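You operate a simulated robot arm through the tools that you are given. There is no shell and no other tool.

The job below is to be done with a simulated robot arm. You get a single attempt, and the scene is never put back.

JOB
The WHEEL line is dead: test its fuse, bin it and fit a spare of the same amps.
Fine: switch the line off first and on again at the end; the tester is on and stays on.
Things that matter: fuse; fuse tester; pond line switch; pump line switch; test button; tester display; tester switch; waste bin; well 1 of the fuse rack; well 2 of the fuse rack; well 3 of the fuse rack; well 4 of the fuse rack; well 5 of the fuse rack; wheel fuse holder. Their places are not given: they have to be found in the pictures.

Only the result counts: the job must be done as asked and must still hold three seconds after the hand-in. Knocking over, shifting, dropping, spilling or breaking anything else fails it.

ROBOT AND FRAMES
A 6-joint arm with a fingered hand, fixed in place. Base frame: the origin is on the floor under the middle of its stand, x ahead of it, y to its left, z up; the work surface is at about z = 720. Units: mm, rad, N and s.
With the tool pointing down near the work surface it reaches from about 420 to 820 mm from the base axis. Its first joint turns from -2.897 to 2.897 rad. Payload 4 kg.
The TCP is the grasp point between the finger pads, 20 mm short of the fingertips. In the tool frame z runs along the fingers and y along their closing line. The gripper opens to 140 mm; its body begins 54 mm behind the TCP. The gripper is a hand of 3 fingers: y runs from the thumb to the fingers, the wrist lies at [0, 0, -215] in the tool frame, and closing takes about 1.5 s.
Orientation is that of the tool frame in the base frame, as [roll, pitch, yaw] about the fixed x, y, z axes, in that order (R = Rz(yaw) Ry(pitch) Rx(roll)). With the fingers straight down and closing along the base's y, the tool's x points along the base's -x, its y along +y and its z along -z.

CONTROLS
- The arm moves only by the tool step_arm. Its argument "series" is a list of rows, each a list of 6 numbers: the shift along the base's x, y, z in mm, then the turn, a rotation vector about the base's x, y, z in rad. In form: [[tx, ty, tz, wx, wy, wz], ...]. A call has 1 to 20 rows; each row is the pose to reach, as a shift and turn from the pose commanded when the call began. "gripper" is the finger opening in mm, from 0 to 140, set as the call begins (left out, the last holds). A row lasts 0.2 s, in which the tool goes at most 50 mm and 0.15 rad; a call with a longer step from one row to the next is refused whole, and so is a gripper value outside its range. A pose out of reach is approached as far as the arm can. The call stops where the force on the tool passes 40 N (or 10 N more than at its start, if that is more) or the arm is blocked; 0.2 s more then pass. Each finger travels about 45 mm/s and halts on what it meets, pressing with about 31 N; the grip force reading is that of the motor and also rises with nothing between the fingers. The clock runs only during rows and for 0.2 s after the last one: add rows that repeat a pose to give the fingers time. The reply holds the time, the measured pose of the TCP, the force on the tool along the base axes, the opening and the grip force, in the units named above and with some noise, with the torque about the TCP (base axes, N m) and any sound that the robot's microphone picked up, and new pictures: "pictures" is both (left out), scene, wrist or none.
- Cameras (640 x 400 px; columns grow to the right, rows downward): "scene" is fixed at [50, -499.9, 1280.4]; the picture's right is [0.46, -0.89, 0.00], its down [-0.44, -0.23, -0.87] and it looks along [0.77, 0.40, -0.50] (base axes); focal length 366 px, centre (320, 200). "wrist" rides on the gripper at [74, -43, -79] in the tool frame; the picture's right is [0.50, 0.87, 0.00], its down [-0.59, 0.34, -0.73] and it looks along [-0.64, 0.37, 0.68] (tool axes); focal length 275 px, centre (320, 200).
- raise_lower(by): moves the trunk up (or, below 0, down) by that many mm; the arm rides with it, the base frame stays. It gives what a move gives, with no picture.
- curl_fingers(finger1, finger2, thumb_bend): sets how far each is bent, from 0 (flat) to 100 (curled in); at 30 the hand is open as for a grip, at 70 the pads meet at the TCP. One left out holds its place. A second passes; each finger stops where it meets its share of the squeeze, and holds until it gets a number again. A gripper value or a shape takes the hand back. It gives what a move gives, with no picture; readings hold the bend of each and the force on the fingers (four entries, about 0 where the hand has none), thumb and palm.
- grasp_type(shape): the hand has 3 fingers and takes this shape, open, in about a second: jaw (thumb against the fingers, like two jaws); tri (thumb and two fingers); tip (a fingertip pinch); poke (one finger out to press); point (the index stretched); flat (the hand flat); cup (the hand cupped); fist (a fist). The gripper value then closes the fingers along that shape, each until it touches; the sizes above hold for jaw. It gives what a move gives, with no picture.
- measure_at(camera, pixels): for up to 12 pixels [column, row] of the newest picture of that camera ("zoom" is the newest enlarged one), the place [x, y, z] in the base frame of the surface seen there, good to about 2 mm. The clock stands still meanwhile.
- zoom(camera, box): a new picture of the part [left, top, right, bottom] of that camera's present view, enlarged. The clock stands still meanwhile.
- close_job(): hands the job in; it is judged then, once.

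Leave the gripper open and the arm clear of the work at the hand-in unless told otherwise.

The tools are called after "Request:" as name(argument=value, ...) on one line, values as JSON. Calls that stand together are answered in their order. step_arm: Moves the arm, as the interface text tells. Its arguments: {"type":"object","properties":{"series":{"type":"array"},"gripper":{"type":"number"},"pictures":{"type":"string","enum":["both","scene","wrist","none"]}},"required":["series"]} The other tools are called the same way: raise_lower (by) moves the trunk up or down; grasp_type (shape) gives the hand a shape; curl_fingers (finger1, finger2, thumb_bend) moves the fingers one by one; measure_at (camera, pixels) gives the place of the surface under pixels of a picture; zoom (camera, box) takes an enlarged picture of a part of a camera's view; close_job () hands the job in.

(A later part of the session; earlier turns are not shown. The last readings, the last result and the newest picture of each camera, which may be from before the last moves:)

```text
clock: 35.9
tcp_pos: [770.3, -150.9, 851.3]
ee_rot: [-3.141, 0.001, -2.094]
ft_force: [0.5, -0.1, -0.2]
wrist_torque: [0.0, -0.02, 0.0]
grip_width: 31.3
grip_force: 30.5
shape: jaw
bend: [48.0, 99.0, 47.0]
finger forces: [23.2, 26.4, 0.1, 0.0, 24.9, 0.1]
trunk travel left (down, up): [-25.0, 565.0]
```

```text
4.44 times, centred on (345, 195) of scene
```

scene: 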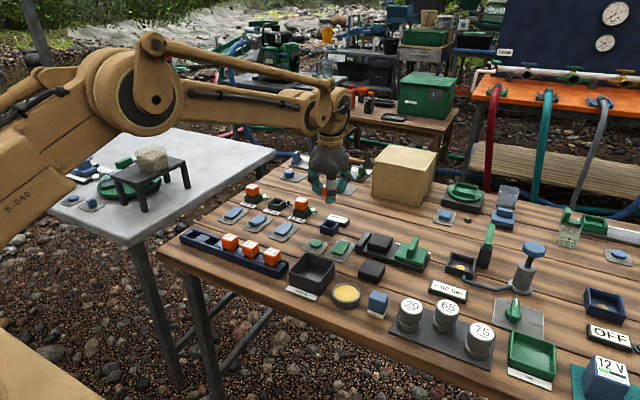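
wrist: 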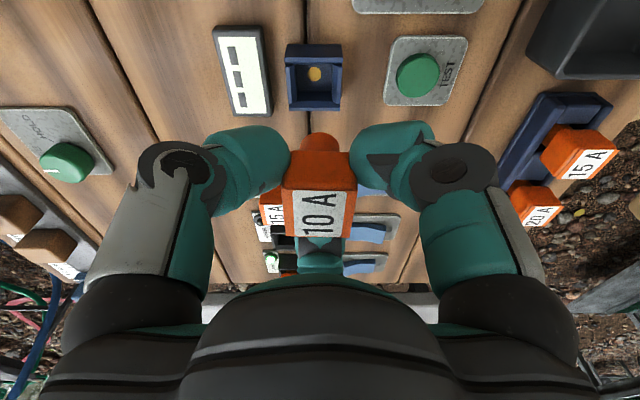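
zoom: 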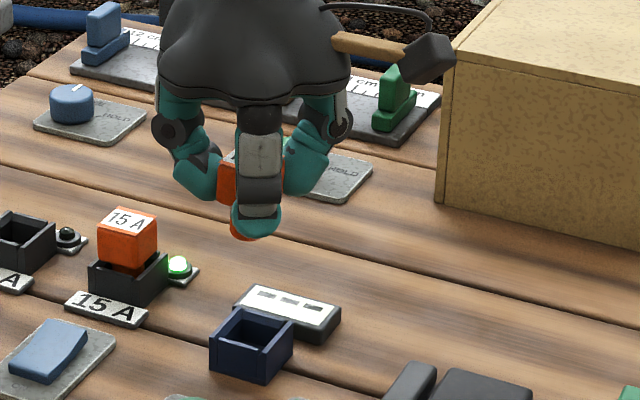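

I'll measure the socket and the held fuse directly in this wrist view.

Request:
zoom(camera="wrist", box=[180, 0, 460, 250])

Request:
measure_at(camera="zoom", pixels=[[311, 118], [270, 120], [349, 120], [310, 173], [268, 100], [351, 100], [272, 165], [347, 165], [310, 95], [290, 172], [330, 172], [300, 150]])

Request:
measure_at(camera="zoom", pixels=[[320, 225], [300, 230], [340, 230], [320, 260], [285, 270], [360, 270], [272, 308], [375, 310], [320, 320], [280, 375], [362, 378], [320, 290]])

```text
1.60 times, centred on (320, 125) of wrist
```

zoom: 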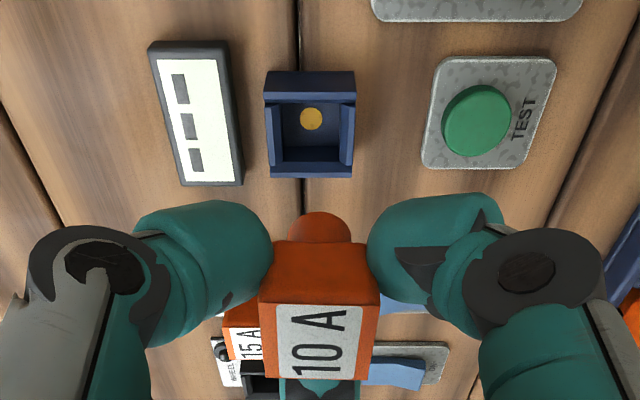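

```text
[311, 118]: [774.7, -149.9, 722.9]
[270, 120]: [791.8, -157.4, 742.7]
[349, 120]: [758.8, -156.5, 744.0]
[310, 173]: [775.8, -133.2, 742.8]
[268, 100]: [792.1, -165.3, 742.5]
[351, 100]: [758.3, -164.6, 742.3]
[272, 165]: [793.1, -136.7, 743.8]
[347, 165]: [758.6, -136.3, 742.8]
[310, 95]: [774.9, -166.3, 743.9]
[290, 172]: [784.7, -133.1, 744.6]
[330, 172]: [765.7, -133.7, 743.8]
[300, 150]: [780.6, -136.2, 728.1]
```

```text
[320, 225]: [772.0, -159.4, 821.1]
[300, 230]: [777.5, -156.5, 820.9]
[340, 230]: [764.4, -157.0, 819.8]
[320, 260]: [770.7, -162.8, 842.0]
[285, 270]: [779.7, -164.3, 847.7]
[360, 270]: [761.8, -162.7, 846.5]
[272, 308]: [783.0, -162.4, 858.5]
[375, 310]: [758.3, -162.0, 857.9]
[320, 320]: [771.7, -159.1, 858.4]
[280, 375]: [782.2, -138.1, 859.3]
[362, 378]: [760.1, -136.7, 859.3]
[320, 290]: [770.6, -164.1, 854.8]
```

The socket centre is (775, -150) and the fuse centre is (771, -150.5). I'll shift +4 in x and +0.5 in y, lower so the neck is about 15 mm above the socket rim, and recheck alignment.

Request:
step_arm(series=[[4, 0.5, 0, 0, 0, 0], [4, 0.5, -20, 0, 0, 0], [4, 0.5, -38, 0, 0, 0], [4, 0.5, -50, 0, 0, 0], [4, 0.5, -50, 0, 0, 0], [4, 0.5, -50, 0, 0, 0]], pictures="both")

Request:
zoom(camera="wrist", box=[220, 60, 420, 250])

Request:
measure_at(camera="zoom", pixels=[[315, 105], [315, 65], [262, 90], [370, 90], [290, 105], [340, 105], [315, 140], [280, 160], [355, 160], [315, 200], [255, 215], [385, 215]])

Request:
zoom(camera="scene", box=[305, 185, 365, 240])

```text
clock: 37.3
tcp_pos: [775.5, -150.2, 801.0]
ee_rot: [-3.141, -0.001, -2.094]
ft_force: [-0.5, 0.1, -0.7]
wrist_torque: [0.0, 0.01, 0.02]
grip_width: 31.1
grip_force: 30.6
shape: jaw
bend: [48.0, 99.0, 47.0]
finger forces: [23.1, 26.3, 0.0, 0.1, 24.8, 0.0]
trunk travel left (down, up): [-25.0, 565.0]
```

scene: 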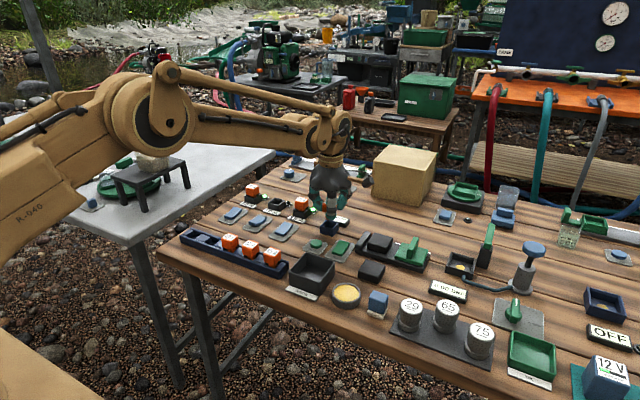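
wrist: 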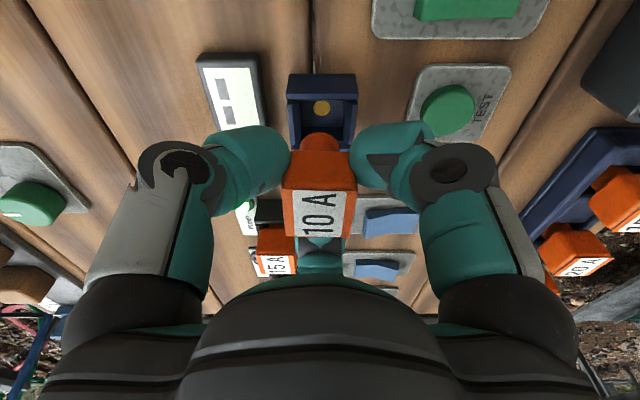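

```text
2.11 times, centred on (320, 155) of wrist
```

zoom: 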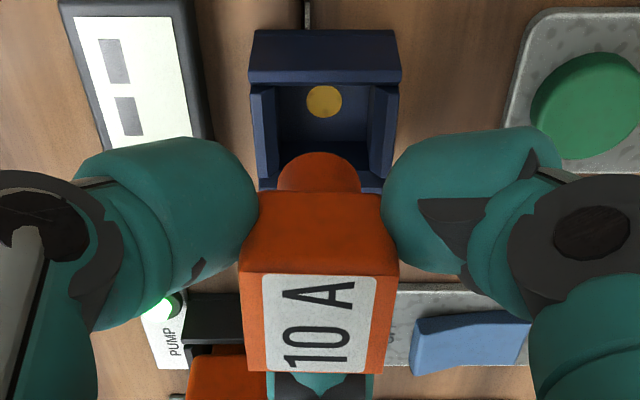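

```text
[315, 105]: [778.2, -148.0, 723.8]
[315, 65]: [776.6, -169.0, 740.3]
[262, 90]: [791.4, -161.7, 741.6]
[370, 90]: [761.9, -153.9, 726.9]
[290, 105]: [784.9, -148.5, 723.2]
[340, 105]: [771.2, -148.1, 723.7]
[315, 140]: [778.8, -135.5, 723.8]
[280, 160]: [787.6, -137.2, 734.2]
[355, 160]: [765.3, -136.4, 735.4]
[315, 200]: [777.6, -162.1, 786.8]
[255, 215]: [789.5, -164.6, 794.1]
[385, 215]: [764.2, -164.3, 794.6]
```

```text
7.27 times, centred on (335, 212) of scene
```

zoom: 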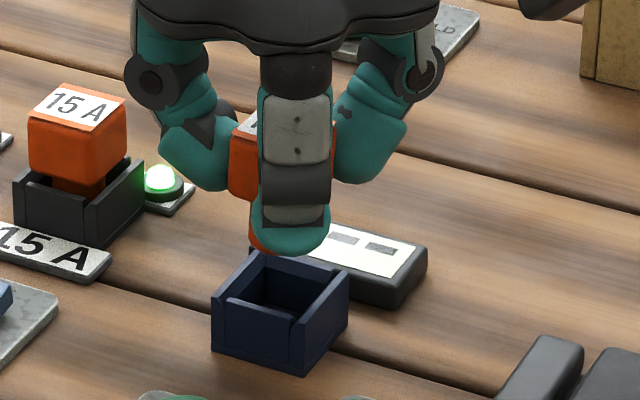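

The fuse is nearly over the socket, with centre about (776.9, -150.5) against (775.5, -150). I'll correct by (-1.2, +0.5) and lower slowly to seat it.

Request:
step_arm(series=[[-1.2, 0.5, -5, 0, 0, 0], [-1.2, 0.5, -11, 0, 0, 0], [-1.2, 0.5, -16, 0, 0, 0], [-1.2, 0.5, -20, 0, 0, 0], [-1.2, 0.5, -24, 0, 0, 0], [-1.2, 0.5, -27, 0, 0, 0], [-1.2, 0.5, -30, 0, 0, 0], [-1.2, 0.5, -32, 0, 0, 0], [-1.2, 0.5, -33, 0, 0, 0], [-1.2, 0.5, -34, 0, 0, 0]], pictures="both")

Request:
zoom(camera="wrist", box=[220, 60, 420, 250])

Request:
measure_at(camera="zoom", pixels=[[320, 230], [320, 200], [255, 215], [385, 215], [255, 280], [390, 280], [255, 360], [375, 365], [320, 320], [262, 140], [385, 140], [320, 140]])

Request:
zoom(camera="scene", box=[305, 185, 365, 240])

```text
clock: 39.5
tcp_pos: [776.4, -149.6, 767.0]
ee_rot: [3.141, -0.001, -2.094]
ft_force: [-0.5, -3.8, 1.5]
wrist_torque: [-0.12, -0.01, -0.01]
grip_width: 31.0
grip_force: 30.9
shape: jaw
bend: [48.0, 99.0, 47.0]
finger forces: [23.3, 25.5, 0.0, 0.0, 25.1, 0.0]
trunk travel left (down, up): [-25.0, 565.0]
```

scene: 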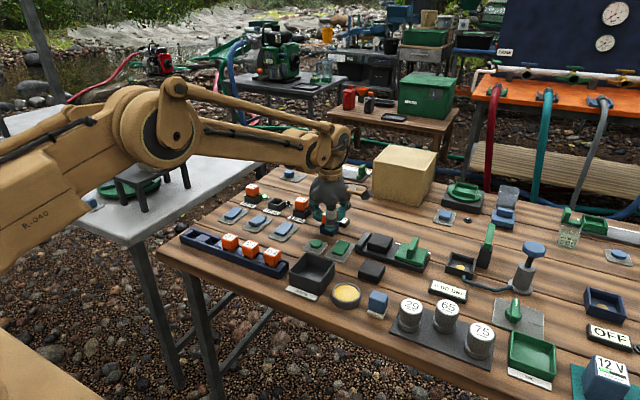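
wrist: 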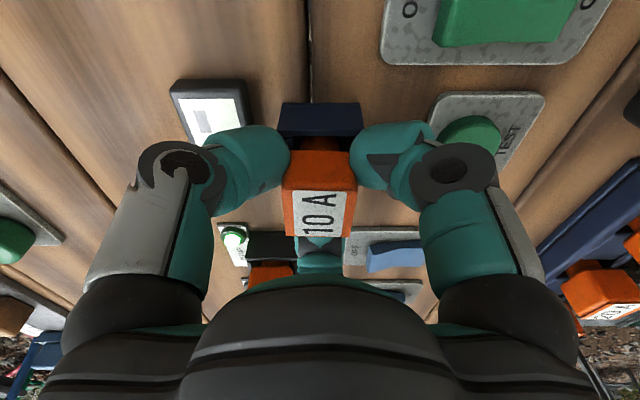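

```text
2.11 times, centred on (320, 155) of wrist
```

zoom: 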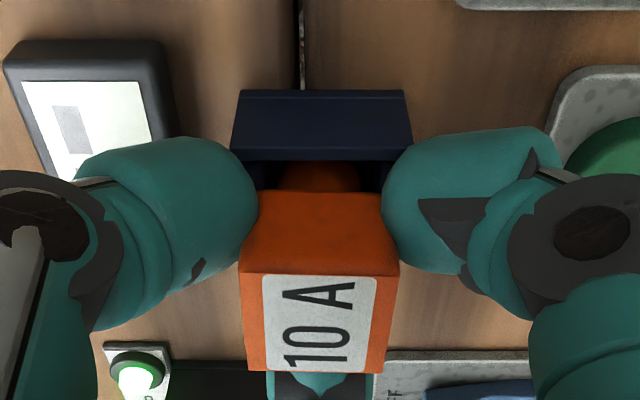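

```text
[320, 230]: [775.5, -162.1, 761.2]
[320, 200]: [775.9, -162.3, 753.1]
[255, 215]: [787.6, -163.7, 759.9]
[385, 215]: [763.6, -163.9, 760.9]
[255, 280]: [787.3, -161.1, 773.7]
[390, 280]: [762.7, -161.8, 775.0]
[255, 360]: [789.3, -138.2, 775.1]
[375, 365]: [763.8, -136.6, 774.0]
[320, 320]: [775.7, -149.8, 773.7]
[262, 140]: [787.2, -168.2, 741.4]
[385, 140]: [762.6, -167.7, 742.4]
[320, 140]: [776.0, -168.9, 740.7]
```

```text
7.27 times, centred on (335, 212) of scene
```

zoom: 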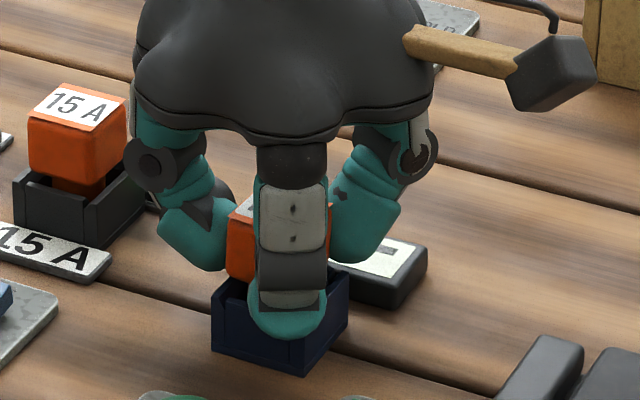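

The top is at z 774 against 772 when seated, with a light -3.8 N side force. I'll ease 0.7 mm toward -y and go down about 2.5 mm more.

Request:
step_arm(series=[[0, -0.7, 0, 0, 0, 0], [0, -0.7, -1, 0, 0, 0], [0, -0.7, -2, 0, 0, 0], [0, -0.7, -2.5, 0, 0, 0], [0, -0.7, -2.5, 0, 0, 0]], pictures="both")

Request:
zoom(camera="wrist", box=[220, 60, 420, 250])

Request:
measure_at(camera="zoom", pixels=[[320, 230], [320, 200], [255, 215], [385, 215], [255, 280], [390, 280], [255, 360], [375, 365], [320, 320], [320, 300], [320, 340], [320, 140]])

```text
clock: 40.7
tcp_pos: [775.4, -149.9, 763.5]
ee_rot: [3.14, -0.001, -2.095]
ft_force: [2.3, -0.2, 3.4]
wrist_torque: [-0.1, 0.0, 0.04]
grip_width: 31.5
grip_force: 30.5
shape: jaw
bend: [48.0, 99.0, 47.0]
finger forces: [23.9, 26.3, 0.0, 0.1, 26.7, 0.0]
trunk travel left (down, up): [-25.0, 565.0]
```

scene: 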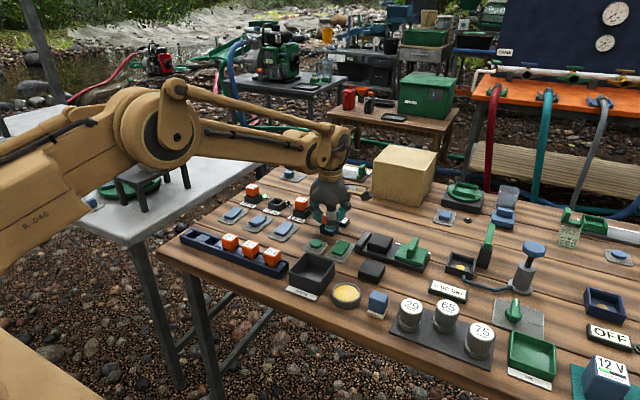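
wrist: 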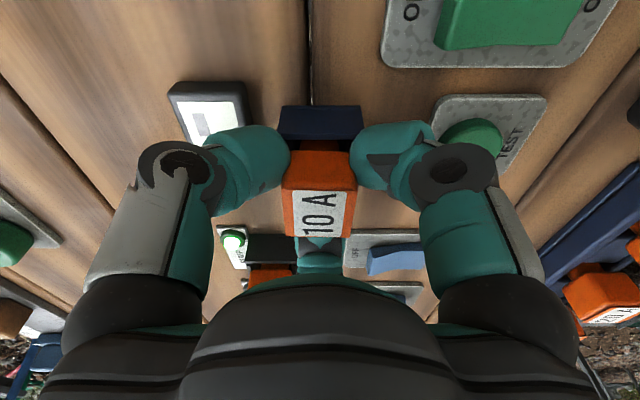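

```text
2.11 times, centred on (320, 155) of wrist
```

zoom: 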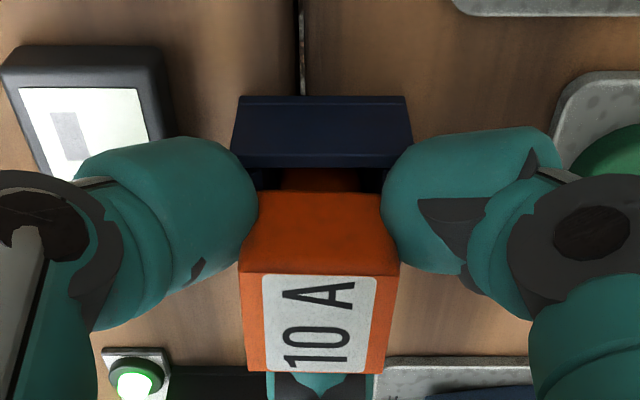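

```text
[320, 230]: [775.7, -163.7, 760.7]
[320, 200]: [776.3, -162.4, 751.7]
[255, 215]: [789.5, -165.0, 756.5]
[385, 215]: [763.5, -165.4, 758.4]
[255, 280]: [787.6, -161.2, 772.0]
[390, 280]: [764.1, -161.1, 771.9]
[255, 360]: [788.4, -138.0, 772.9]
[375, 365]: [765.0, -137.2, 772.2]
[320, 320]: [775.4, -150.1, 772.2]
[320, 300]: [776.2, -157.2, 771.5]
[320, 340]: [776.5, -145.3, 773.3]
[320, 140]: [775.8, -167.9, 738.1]
```

The top is now at z 772 with 3.4 N upward, so it is basically seated. I'll press 1 mm more to be sure, then open to 50 mm.

Request:
step_arm(series=[[0, 0, -0.5, 0, 0, 0], [0, 0, -1, 0, 0, 0], [0, 0, -1, 0, 0, 0]], pictures="none")

Request:
step_arm(series=[[0, 0, 0, 0, 0, 0], [0, 0, 1, 0, 0, 0], [0, 0, 1, 0, 0, 0], [0, 0, 1, 0, 0, 0], [0, 0, 1, 0, 0, 0]], gripper=50, pictures="both")

Request:
zoom(camera="wrist", box=[220, 60, 420, 250])

Request:
measure_at(camera="zoom", pixels=[[320, 230], [320, 200], [265, 225], [375, 225], [265, 285], [385, 285], [265, 350], [365, 355], [320, 320], [320, 300], [320, 340], [320, 140]])

```text
clock: 41.5
tcp_pos: [775.5, -150.2, 764.5]
ee_rot: [-3.141, 0.0, -2.096]
ft_force: [9.7, 0.9, 20.2]
wrist_torque: [-0.18, -0.23, 0.17]
grip_width: 31.7
grip_force: 31.2
shape: jaw
bend: [48.0, 99.0, 47.0]
finger forces: [28.7, 28.2, 0.1, 0.1, 33.7, 0.0]
trunk travel left (down, up): [-25.0, 565.0]
```

```text
clock: 42.7
tcp_pos: [775.7, -151.5, 762.8]
ee_rot: [3.141, 0.0, -2.095]
ft_force: [-0.4, 0.3, -0.3]
wrist_torque: [-0.04, 0.0, 0.03]
grip_width: 49.6
grip_force: 0.0
shape: jaw
bend: [40.0, 40.0, 40.0]
finger forces: [0.0, 0.1, 0.0, 0.0, 0.0, 0.0]
trunk travel left (down, up): [-25.0, 565.0]
```

scene: 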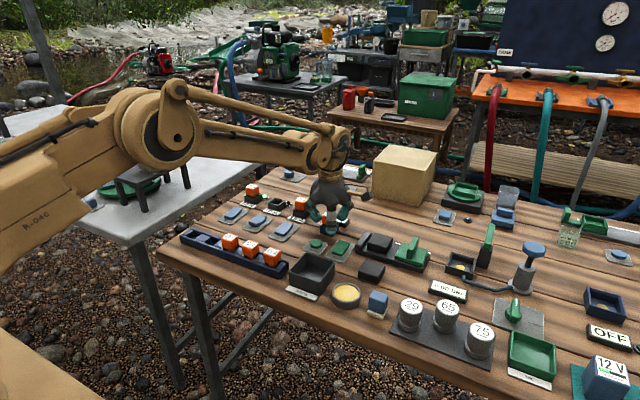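
wrist: 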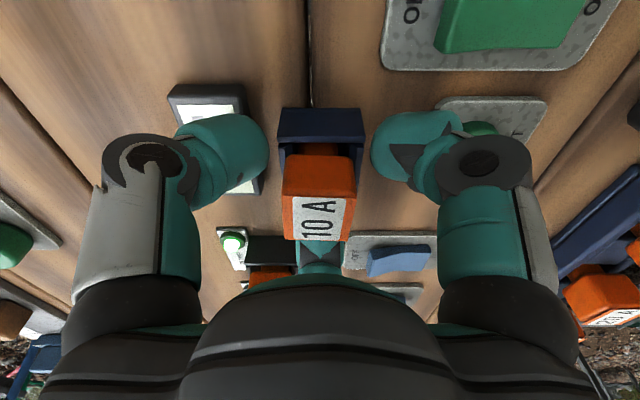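

```text
2.11 times, centred on (320, 155) of wrist
```

zoom: 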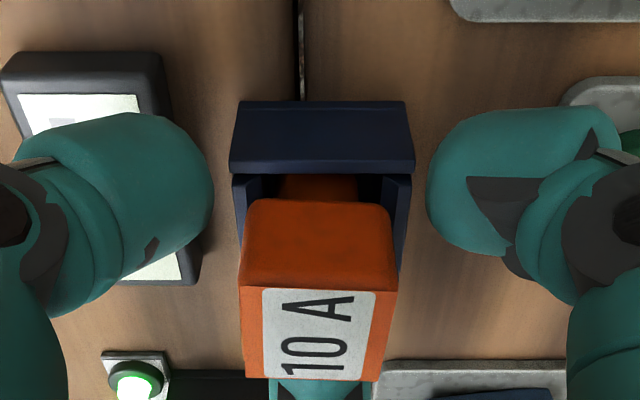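

```text
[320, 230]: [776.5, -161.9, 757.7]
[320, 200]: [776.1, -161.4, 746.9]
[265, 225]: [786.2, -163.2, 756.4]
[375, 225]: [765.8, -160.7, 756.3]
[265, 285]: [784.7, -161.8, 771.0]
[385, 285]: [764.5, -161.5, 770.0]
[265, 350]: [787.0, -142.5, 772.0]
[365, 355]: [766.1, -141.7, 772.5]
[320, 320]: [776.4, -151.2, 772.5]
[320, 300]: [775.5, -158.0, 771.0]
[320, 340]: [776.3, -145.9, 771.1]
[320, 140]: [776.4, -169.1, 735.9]
```

The fuse is seated in the tester, with its top at z about 771.5 and the fingers clear. I'll lift straight up and take the poke shape.

Request:
step_arm(series=[[0, 0, 5, 0, 0, 0], [0, 0, 15, 0, 0, 0], [0, 0, 35, 0, 0, 0], [0, 0, 60, 0, 0, 0], [0, 0, 86, 0, 0, 0], [0, 0, 86, 0, 0, 0]], pictures="none")

Request:
grasp_type(shape="poke")

Request:
step_arm(series=[[-40, 0, 0, 0, 0, 0], [-79, 3, 0, 0, 0, 0], [-79, 3, 0, 0, 0, 0], [-79, 3, 0, 0, 0, 0]], pictures="both")

Request:
zoom(camera="wrist", box=[120, 0, 480, 220])

```text
clock: 44.1
tcp_pos: [775.0, -150.2, 849.1]
ee_rot: [3.141, -0.001, -2.095]
ft_force: [0.1, 0.7, -0.8]
wrist_torque: [-0.02, -0.01, 0.01]
grip_width: 50.1
grip_force: 0.1
shape: jaw
bend: [40.0, 40.0, 40.0]
finger forces: [0.0, 0.0, 0.1, 0.0, 0.1, 0.1]
trunk travel left (down, up): [-25.0, 565.0]
```

```text
clock: 45.0
tcp_pos: [775.2, -151.1, 849.4]
ee_rot: [-3.141, -0.001, -2.093]
ft_force: [-0.1, -0.2, -0.6]
wrist_torque: [0.02, -0.01, 0.03]
grip_width: 0.0
grip_force: 0.1
shape: poke
bend: [28.0, 28.0, 72.0]
finger forces: [0.0, 0.0, 0.0, 0.0, 0.0, 0.0]
trunk travel left (down, up): [-25.0, 565.0]
```

```text
clock: 46.0
tcp_pos: [694.1, -147.6, 849.8]
ee_rot: [-3.141, 0.0, -2.095]
ft_force: [0.2, -0.1, 0.3]
wrist_torque: [-0.01, 0.04, 0.01]
grip_width: 0.0
grip_force: 0.2
shape: poke
bend: [28.0, 28.0, 71.0]
finger forces: [0.0, 0.0, 0.0, 0.1, 0.0, 0.0]
trunk travel left (down, up): [-25.0, 565.0]
```

scene: 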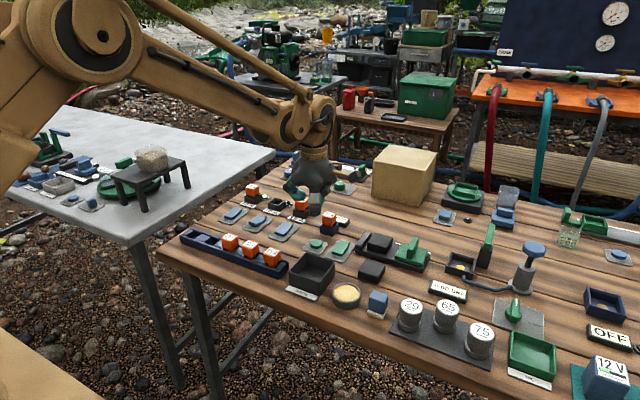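
wrist: 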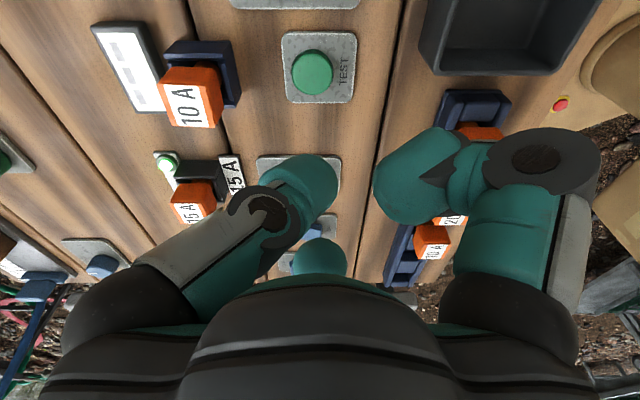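

```text
1.78 times, centred on (300, 110) of wrist
```

zoom: 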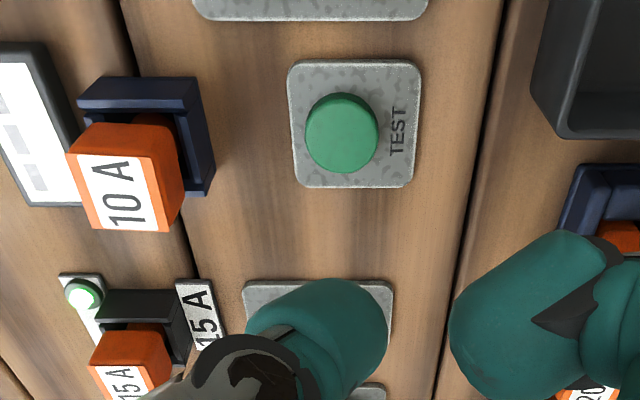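

The fuse sits well in the tester. I'll measure the TEST button at zoom (342,132).

Request:
measure_at(camera="zoom", pixels=[[342, 130], [310, 130], [374, 130], [342, 98], [342, 158], [295, 175], [410, 70], [85, 292], [140, 195], [100, 150], [165, 150]])

Request:
zoom(camera="scene", box=[290, 180, 370, 260])

```text
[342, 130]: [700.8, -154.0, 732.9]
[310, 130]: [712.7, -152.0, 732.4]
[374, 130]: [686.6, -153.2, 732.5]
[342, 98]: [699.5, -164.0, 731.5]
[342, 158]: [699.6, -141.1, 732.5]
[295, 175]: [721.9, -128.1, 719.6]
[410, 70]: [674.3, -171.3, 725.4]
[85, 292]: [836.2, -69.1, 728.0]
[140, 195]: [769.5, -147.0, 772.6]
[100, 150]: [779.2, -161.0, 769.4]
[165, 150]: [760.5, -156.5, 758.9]
```

```text
5.00 times, centred on (330, 220) of scene
```

zoom: 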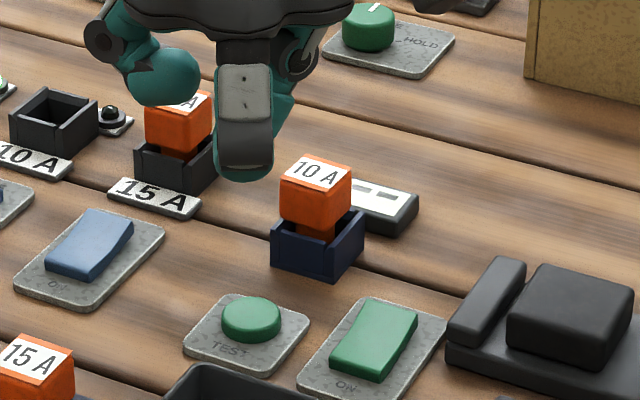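

The button is centred at (700, -152) with its top at z 732.5. I'll go down over it and press slowly.

Request:
step_arm(series=[[0, -1, -40, 0, 0, 0], [0, -1, -75, 0, 0, 0], [0, -1, -88, 0, 0, 0], [0, -1, -92, 0, 0, 0], [0, -1, -92, 0, 0, 0]], pictures="both")

Request:
zoom(camera="wrist", box=[200, 40, 480, 230])

Request:
zoom(camera="scene", box=[280, 190, 380, 270])

```text
clock: 47.2
tcp_pos: [696.5, -148.3, 757.9]
ee_rot: [-3.141, -0.001, -2.094]
ft_force: [0.0, -0.3, 0.4]
wrist_torque: [0.0, 0.0, -0.04]
grip_width: 0.1
grip_force: 0.2
shape: poke
bend: [28.0, 28.0, 71.0]
finger forces: [0.1, 0.1, 0.0, 0.0, 0.1, 0.0]
trunk travel left (down, up): [-25.0, 565.0]
```

scene: 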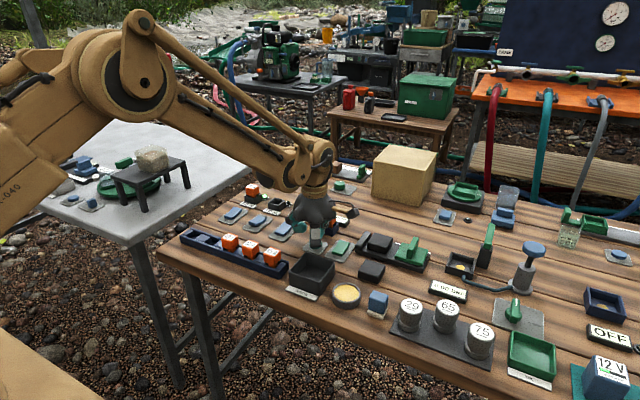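
wrist: 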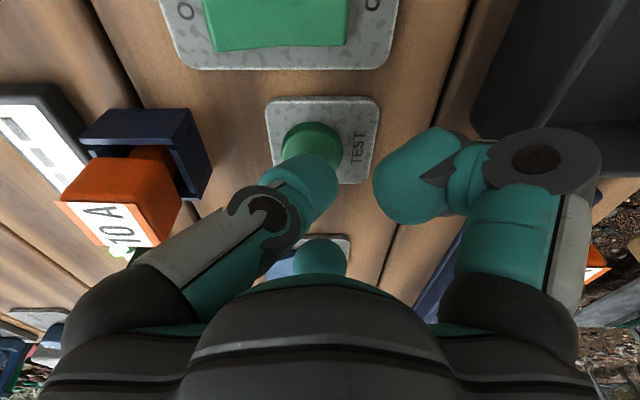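

```text
2.11 times, centred on (340, 135) of wrist
```

zoom: 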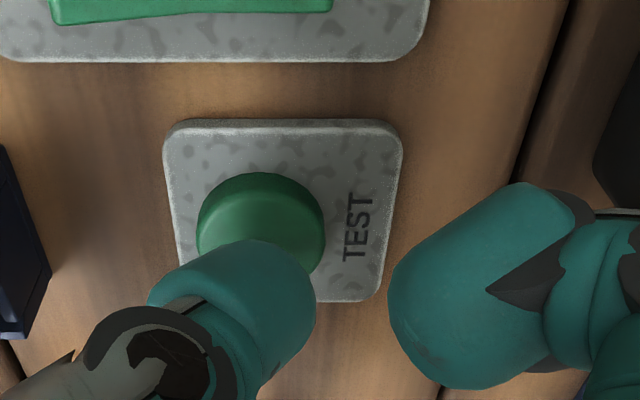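

```text
5.00 times, centred on (330, 230) of scene
```

zoom: 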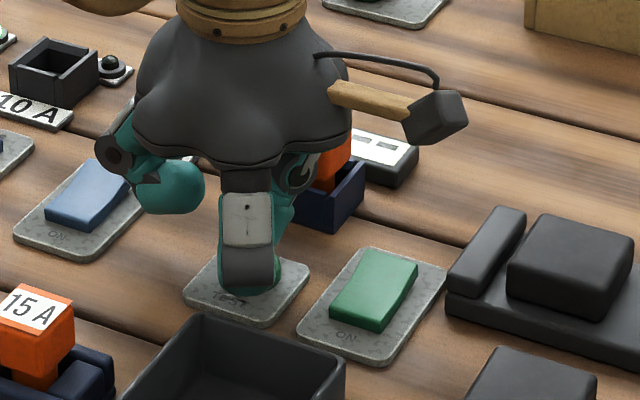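

The thumb tip is over the TEST button. I'll press down slowly.

Request:
step_arm(series=[[0, 0, -2, 0, 0, 0], [0, 0, -4, 0, 0, 0], [0, 0, -6, 0, 0, 0], [0, 0, -8, 0, 0, 0], [0, 0, -9, 0, 0, 0], [0, 0, -10, 0, 0, 0], [0, 0, -11, 0, 0, 0]], pictures="both")

Request:
zoom(camera="wrist", box=[0, 60, 240, 230])

Request:
zoom(camera="scene", box=[300, 190, 370, 250])

```text
clock: 48.8
tcp_pos: [697.2, -148.3, 747.5]
ee_rot: [3.141, 0.001, -2.096]
ft_force: [0.5, 0.0, 2.7]
wrist_torque: [-0.01, -0.05, 0.02]
grip_width: 0.0
grip_force: 0.1
shape: poke
bend: [28.0, 28.0, 71.0]
finger forces: [0.1, 0.0, 0.0, 0.0, 2.5, 0.1]
trunk travel left (down, up): [-25.0, 565.0]
heard: click
```

scene: 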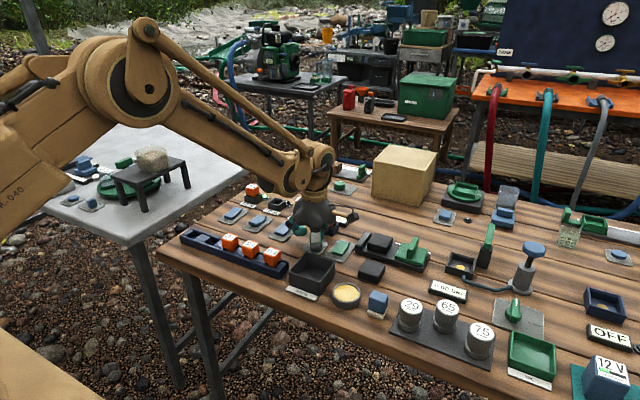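
wrist: 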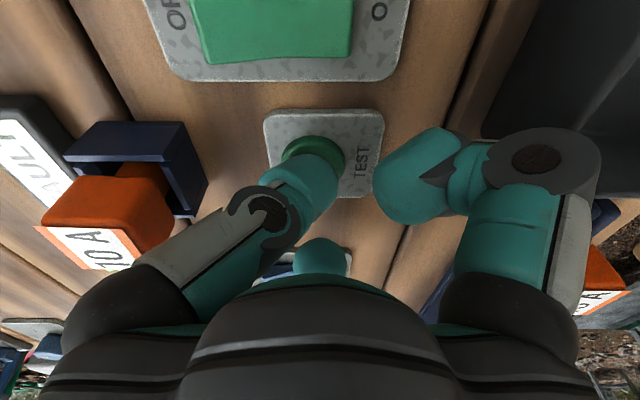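

```text
2.35 times, centred on (120, 145) of wrist
```

zoom: 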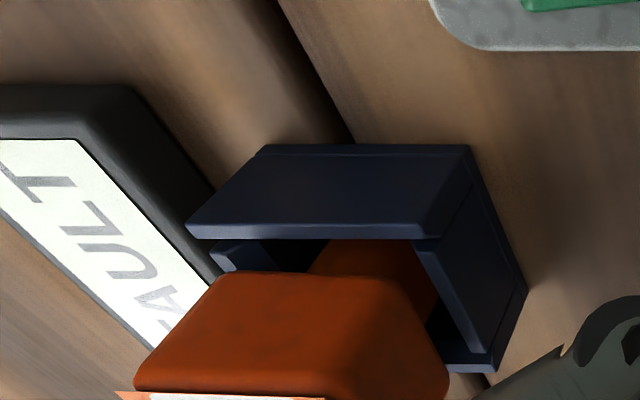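

```text
6.67 times, centred on (335, 220) of scene
```

zoom: 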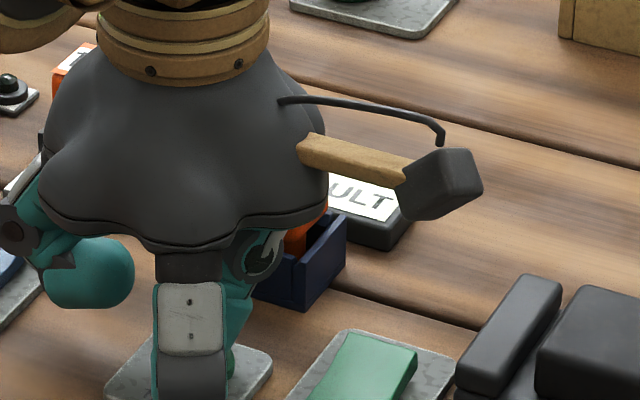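

I heard a click and the display reads "FAULT", so the fuse is tested and bad. Now I'll lift off, take the grip shape and go back above the tester fuse.

Request:
step_arm(series=[[0, 0, 8, 0, 0, 0], [0, 0, 40, 0, 0, 0], [0, 0, 80, 0, 0, 0], [0, 0, 103, 0, 0, 0], [0, 0, 103, 0, 0, 0]], pictures="both")

Request:
grasp_type(shape="jaw")

Request:
step_arm(series=[[40, -2, 3, 0, 0, 0], [79.5, -3.8, 3, 0, 0, 0], [79.5, -3.8, 3, 0, 0, 0], [79.5, -3.8, 3, 0, 0, 0], [79.5, -3.8, 3, 0, 0, 0], [79.5, -3.8, 3, 0, 0, 0], [79.5, -3.8, 3, 0, 0, 0]], gripper=50, pictures="both")

Request:
zoom(camera="wrist", box=[180, 0, 460, 250])

Request:
zoom(camera="scene", box=[290, 180, 380, 250])

```text
clock: 50.0
tcp_pos: [695.7, -149.0, 849.5]
ee_rot: [-3.141, -0.001, -2.094]
ft_force: [-0.7, 0.8, 0.0]
wrist_torque: [-0.02, -0.03, 0.0]
grip_width: 0.1
grip_force: 0.0
shape: poke
bend: [28.0, 28.0, 71.0]
finger forces: [0.0, 0.0, 0.0, 0.0, 0.1, 0.0]
trunk travel left (down, up): [-25.0, 565.0]
```

scene: 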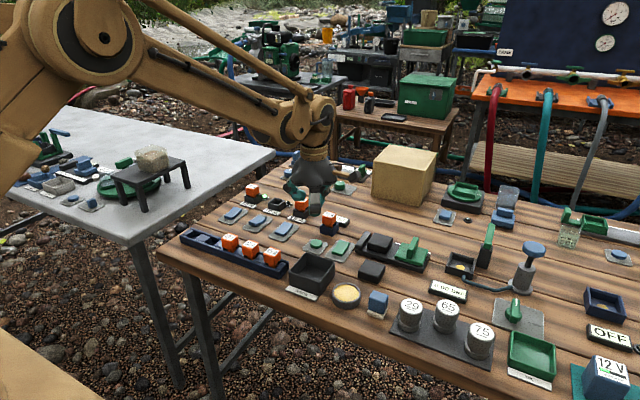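
wrist: 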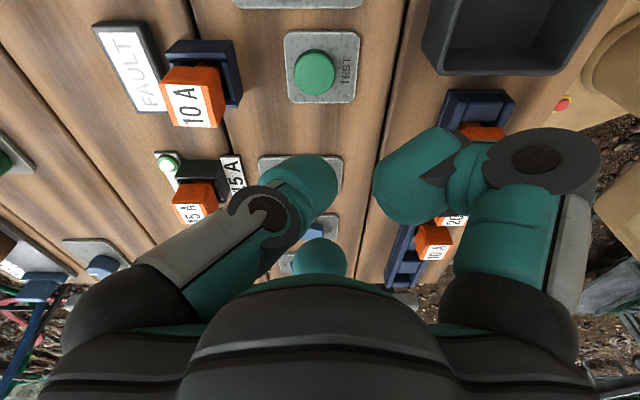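

```text
clock: 50.9
tcp_pos: [695.3, -148.2, 849.4]
ee_rot: [-3.14, -0.001, -2.095]
ft_force: [0.6, 0.4, -0.9]
wrist_torque: [0.02, -0.04, 0.0]
grip_width: 139.8
grip_force: 0.1
shape: jaw
bend: [30.0, 30.0, 30.0]
finger forces: [0.0, 0.0, 0.0, 0.0, 0.1, 0.0]
trunk travel left (down, up): [-25.0, 565.0]
```

```text
clock: 52.5
tcp_pos: [775.6, -149.0, 851.8]
ee_rot: [3.14, 0.001, -2.095]
ft_force: [-0.3, 0.5, -0.3]
wrist_torque: [0.01, -0.01, 0.02]
grip_width: 50.2
grip_force: 0.0
shape: jaw
bend: [40.0, 40.0, 39.0]
finger forces: [0.0, 0.0, 0.1, 0.0, 0.0, 0.0]
trunk travel left (down, up): [-25.0, 565.0]
```

scene: 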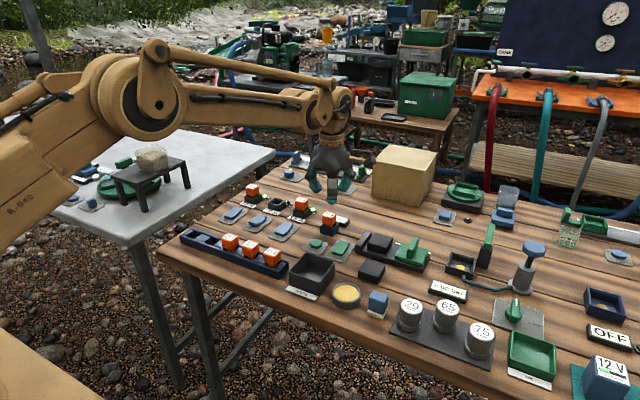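
wrist: 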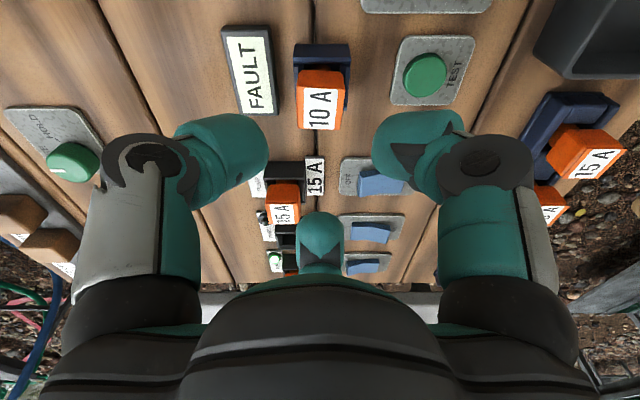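

```text
1.60 times, centred on (320, 125) of wrist
```

zoom: 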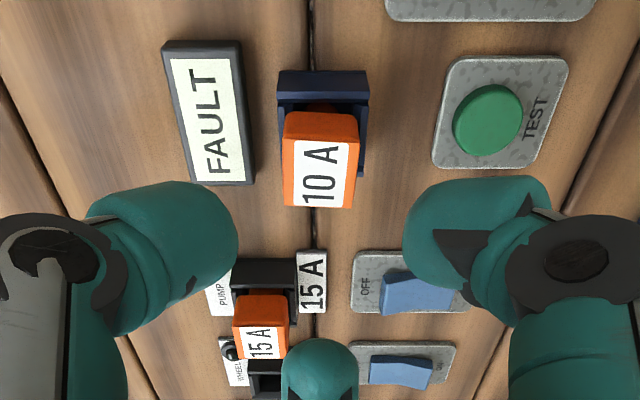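

```text
5.71 times, centred on (335, 215) of scene
```

zoom: 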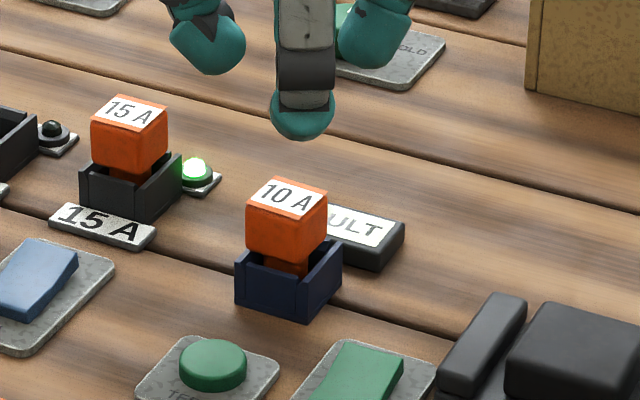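

The display clearly reads FAULT. I'll measure the tester fuse's position from the wrist picture before descending.

Request:
measure_at(camera="wrist", pixels=[[300, 95], [342, 95], [300, 127], [338, 128], [320, 110], [320, 85], [306, 85], [335, 85]])

```text
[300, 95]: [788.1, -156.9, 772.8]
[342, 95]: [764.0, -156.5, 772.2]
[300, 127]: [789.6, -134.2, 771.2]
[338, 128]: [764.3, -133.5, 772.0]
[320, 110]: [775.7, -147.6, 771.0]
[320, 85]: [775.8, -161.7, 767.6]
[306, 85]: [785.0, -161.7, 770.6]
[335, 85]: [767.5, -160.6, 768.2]
```

The fuse centre is about (776.3, -148.3). I'll descend to z 766 with the hand 3 mm toward -y of it, then grip.

Request:
step_arm(series=[[0, 0.5, -20, 0, 0, 0], [0, 0.5, -40, 0, 0, 0], [0, 0.5, -55, 0, 0, 0], [0, 0.5, -68, 0, 0, 0], [0, 0.5, -78, 0, 0, 0], [0, 0.5, -84, 0, 0, 0], [0, 0.5, -87.5, 0, 0, 0], [0, 0.5, -87.5, 0, 0, 0]], gripper=48, pictures="wrist")

Request:
zoom(camera="wrist", box=[200, 60, 440, 260])

```text
clock: 54.3
tcp_pos: [775.1, -152.3, 764.5]
ee_rot: [-3.141, 0.0, -2.095]
ft_force: [0.6, 0.3, 1.0]
wrist_torque: [-0.01, -0.01, 0.03]
grip_width: 48.4
grip_force: 0.0
shape: jaw
bend: [41.0, 41.0, 40.0]
finger forces: [0.1, 0.1, 0.1, 0.1, 0.1, 0.0]
trunk travel left (down, up): [-25.0, 565.0]
```

wrist: 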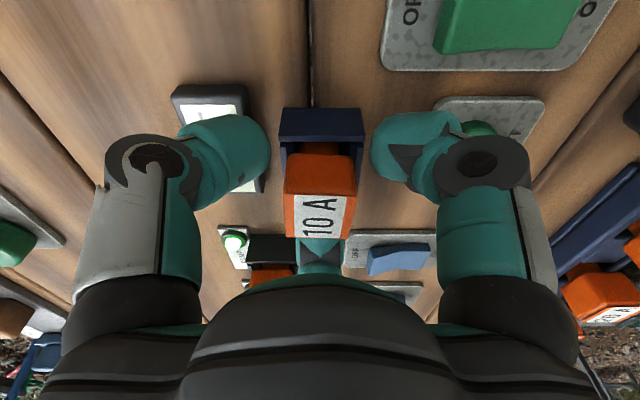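

```text
2.00 times, centred on (320, 160) of wrist
```

zoom: 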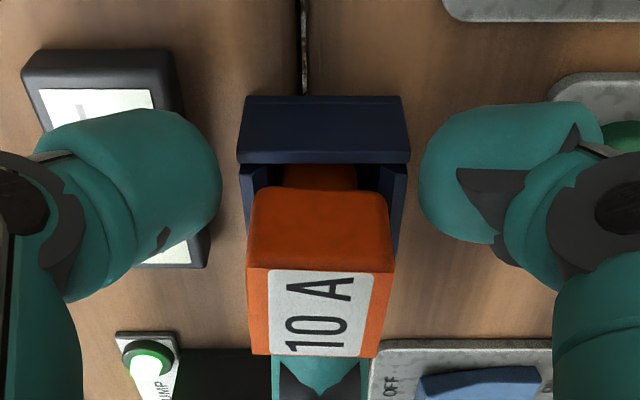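

The fuse is centred in the grip. I'll close and give the fingers time.

Request:
step_arm(series=[[0, 0, 0, 0, 0, 0], [0, 0, 0, 0, 0, 0], [0, 0, 0, 0, 0, 0], [0, 0, 0, 0, 0, 0], [0, 0, 0, 0, 0, 0], [0, 0, 0, 0, 0, 0], [0, 0, 0, 0, 0, 0], [0, 0, 0, 0, 0, 0]], gripper=0, pictures="wrist")

Request:
step_arm(series=[[0, 0, 3, 0, 0, 0], [0, 0, 7, 0, 0, 0], [0, 0, 11, 0, 0, 0], [0, 0, 16, 0, 0, 0], [0, 0, 22, 0, 0, 0], [0, 0, 30, 0, 0, 0], [0, 0, 42, 0, 0, 0], [0, 0, 60, 0, 0, 0], [0, 0, 85, 0, 0, 0], [0, 0, 85, 0, 0, 0]], pictures="both")

Request:
zoom(camera="scene", box=[290, 170, 380, 240])

```text
clock: 56.1
tcp_pos: [775.1, -151.9, 765.0]
ee_rot: [3.141, -0.001, -2.095]
ft_force: [-0.3, 0.7, -0.6]
wrist_torque: [0.0, 0.02, -0.01]
grip_width: 30.6
grip_force: 31.1
shape: jaw
bend: [46.0, 99.0, 49.0]
finger forces: [26.8, 25.8, 0.1, 0.0, 25.1, 0.0]
trunk travel left (down, up): [-25.0, 565.0]
```

wrist: 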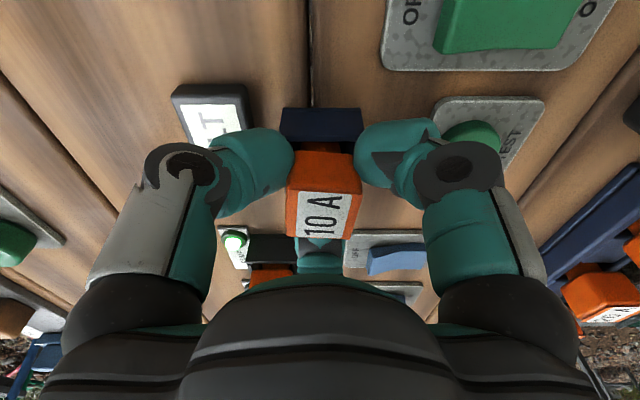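

```text
clock: 58.3
tcp_pos: [776.0, -150.9, 850.0]
ee_rot: [-3.142, -0.001, -2.095]
ft_force: [-0.4, -0.5, -0.4]
wrist_torque: [0.0, -0.02, 0.03]
grip_width: 30.4
grip_force: 31.0
shape: jaw
bend: [46.0, 99.0, 49.0]
finger forces: [26.7, 25.9, 0.0, 0.0, 25.1, 0.0]
trunk travel left (down, up): [-25.0, 565.0]
```

scene: 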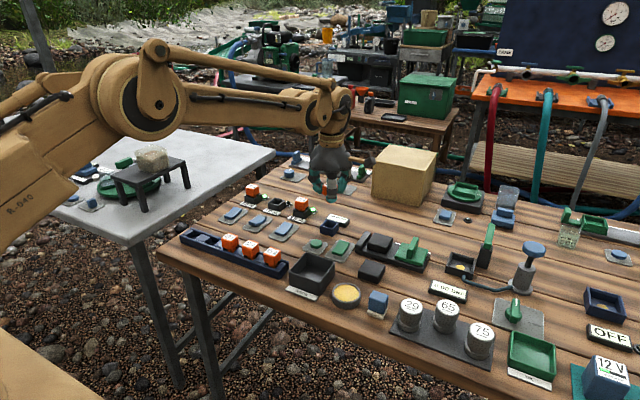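
wrist: 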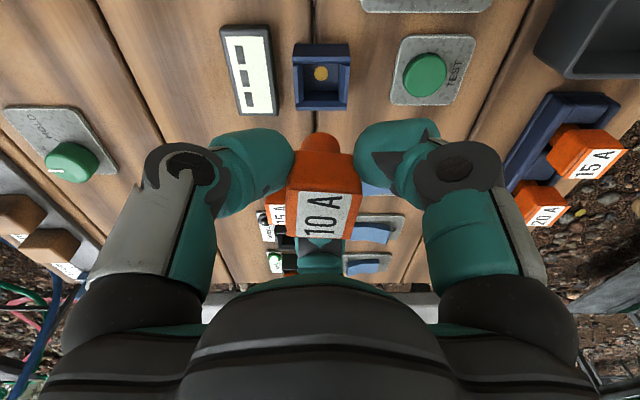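

```text
5.71 times, centred on (335, 205) of scene
```

zoom: 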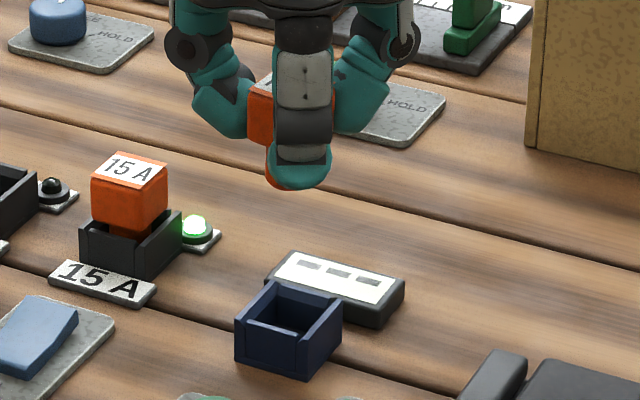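

The fuse is out of the tester. I'll carry it at z 851 to above the waste bin at (587, -200).

Request:
step_arm(series=[[-40, -10, 0, 0, 0, 0], [-80, -20, 0, 0, 0, 0], [-120, -31, 0, 0, 0, 0], [-160, -41, 0, 0, 0, 0], [-189, -48.5, 0, 0, 0, 0], [-189, -48.5, 0, 0, 0, 0], [-189, -48.5, 0, 0, 0, 0]], pictures="both")

Request:
zoom(camera="wrist", box=[180, 0, 460, 250])

Request:
measure_at(camera="wrist", pixels=[[320, 150], [320, 165], [295, 175], [350, 175], [320, 215], [320, 80], [280, 80], [380, 80], [320, 40], [320, 110]])

```text
clock: 59.9
tcp_pos: [586.6, -201.0, 850.5]
ee_rot: [-3.14, -0.001, -2.094]
ft_force: [-0.6, -0.4, -0.3]
wrist_torque: [0.0, 0.01, 0.0]
grip_width: 30.3
grip_force: 31.0
shape: jaw
bend: [47.0, 99.0, 49.0]
finger forces: [26.3, 25.6, 0.0, 0.0, 25.4, 0.0]
trunk travel left (down, up): [-25.0, 565.0]
```

scene: 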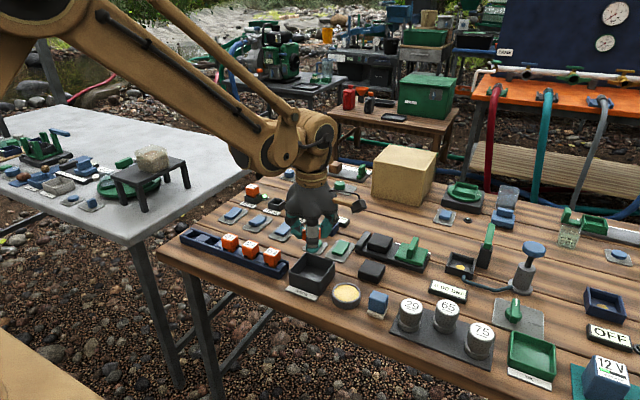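
wrist: 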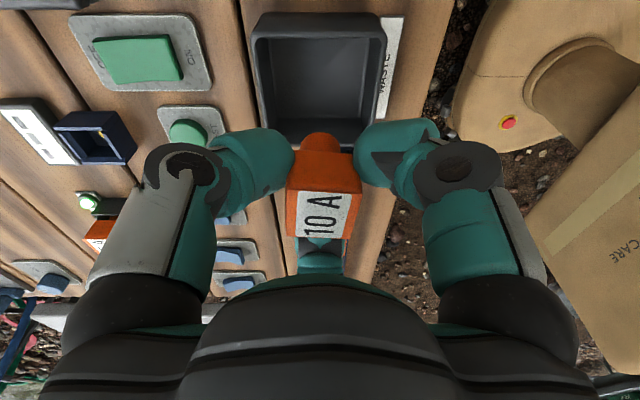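

```text
1.60 times, centred on (320, 125) of wrist
```

zoom: 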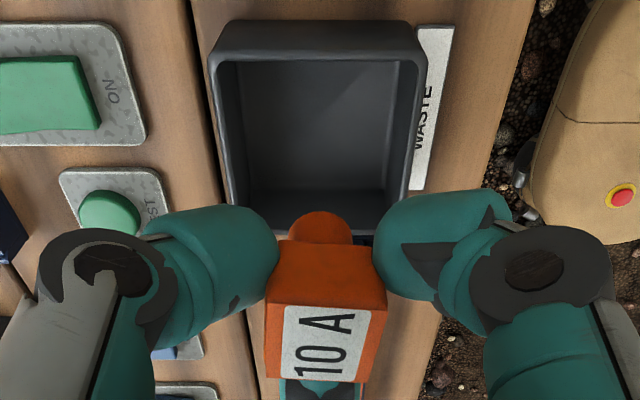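

```text
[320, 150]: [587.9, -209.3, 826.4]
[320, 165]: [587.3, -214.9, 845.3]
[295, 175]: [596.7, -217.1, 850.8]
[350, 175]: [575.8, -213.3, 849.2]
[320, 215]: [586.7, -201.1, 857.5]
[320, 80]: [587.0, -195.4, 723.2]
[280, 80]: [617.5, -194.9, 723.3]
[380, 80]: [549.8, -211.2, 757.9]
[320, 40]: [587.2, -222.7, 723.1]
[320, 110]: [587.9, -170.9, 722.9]
```

The fuse is over the middle of the bin (floor z 723). I'll lower so the fingertips stay just above the rim (TCP z 784), then open.

Request:
step_arm(series=[[0, 1.5, -25, 0, 0, 0], [0, 1.5, -45, 0, 0, 0], [0, 1.5, -60, 0, 0, 0], [0, 1.5, -67, 0, 0, 0], [0, 1.5, -67, 0, 0, 0]], pictures="scene")

Request:
zoom(camera="scene", box=[270, 200, 370, 300])

```text
clock: 61.1
tcp_pos: [586.5, -197.8, 782.9]
ee_rot: [3.141, 0.001, -2.095]
ft_force: [0.0, -0.1, 0.7]
wrist_torque: [0.01, -0.02, -0.02]
grip_width: 30.6
grip_force: 30.5
shape: jaw
bend: [47.0, 99.0, 49.0]
finger forces: [26.4, 25.7, 0.0, 0.0, 25.5, 0.1]
trunk travel left (down, up): [-25.0, 565.0]
```

scene: 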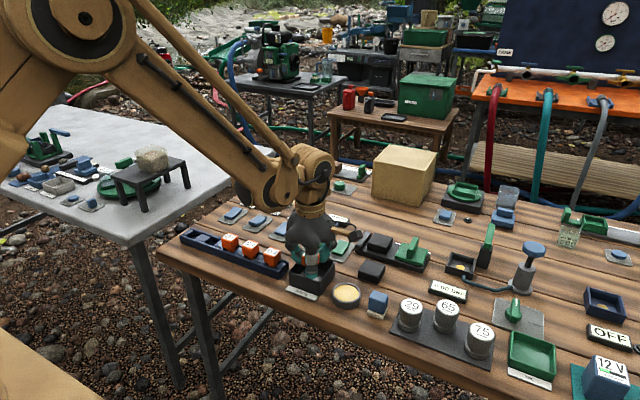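

```text
4.00 times, centred on (320, 250) of scene
```

zoom: 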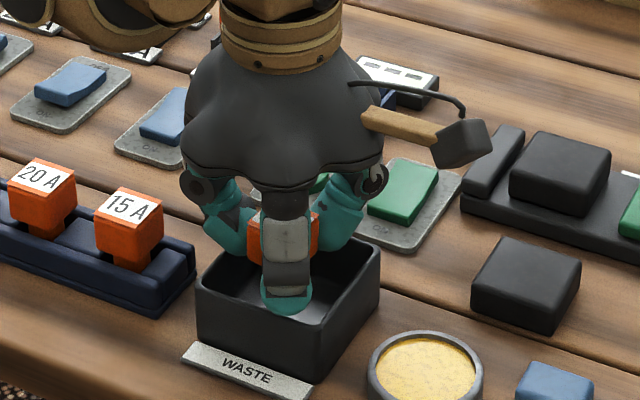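

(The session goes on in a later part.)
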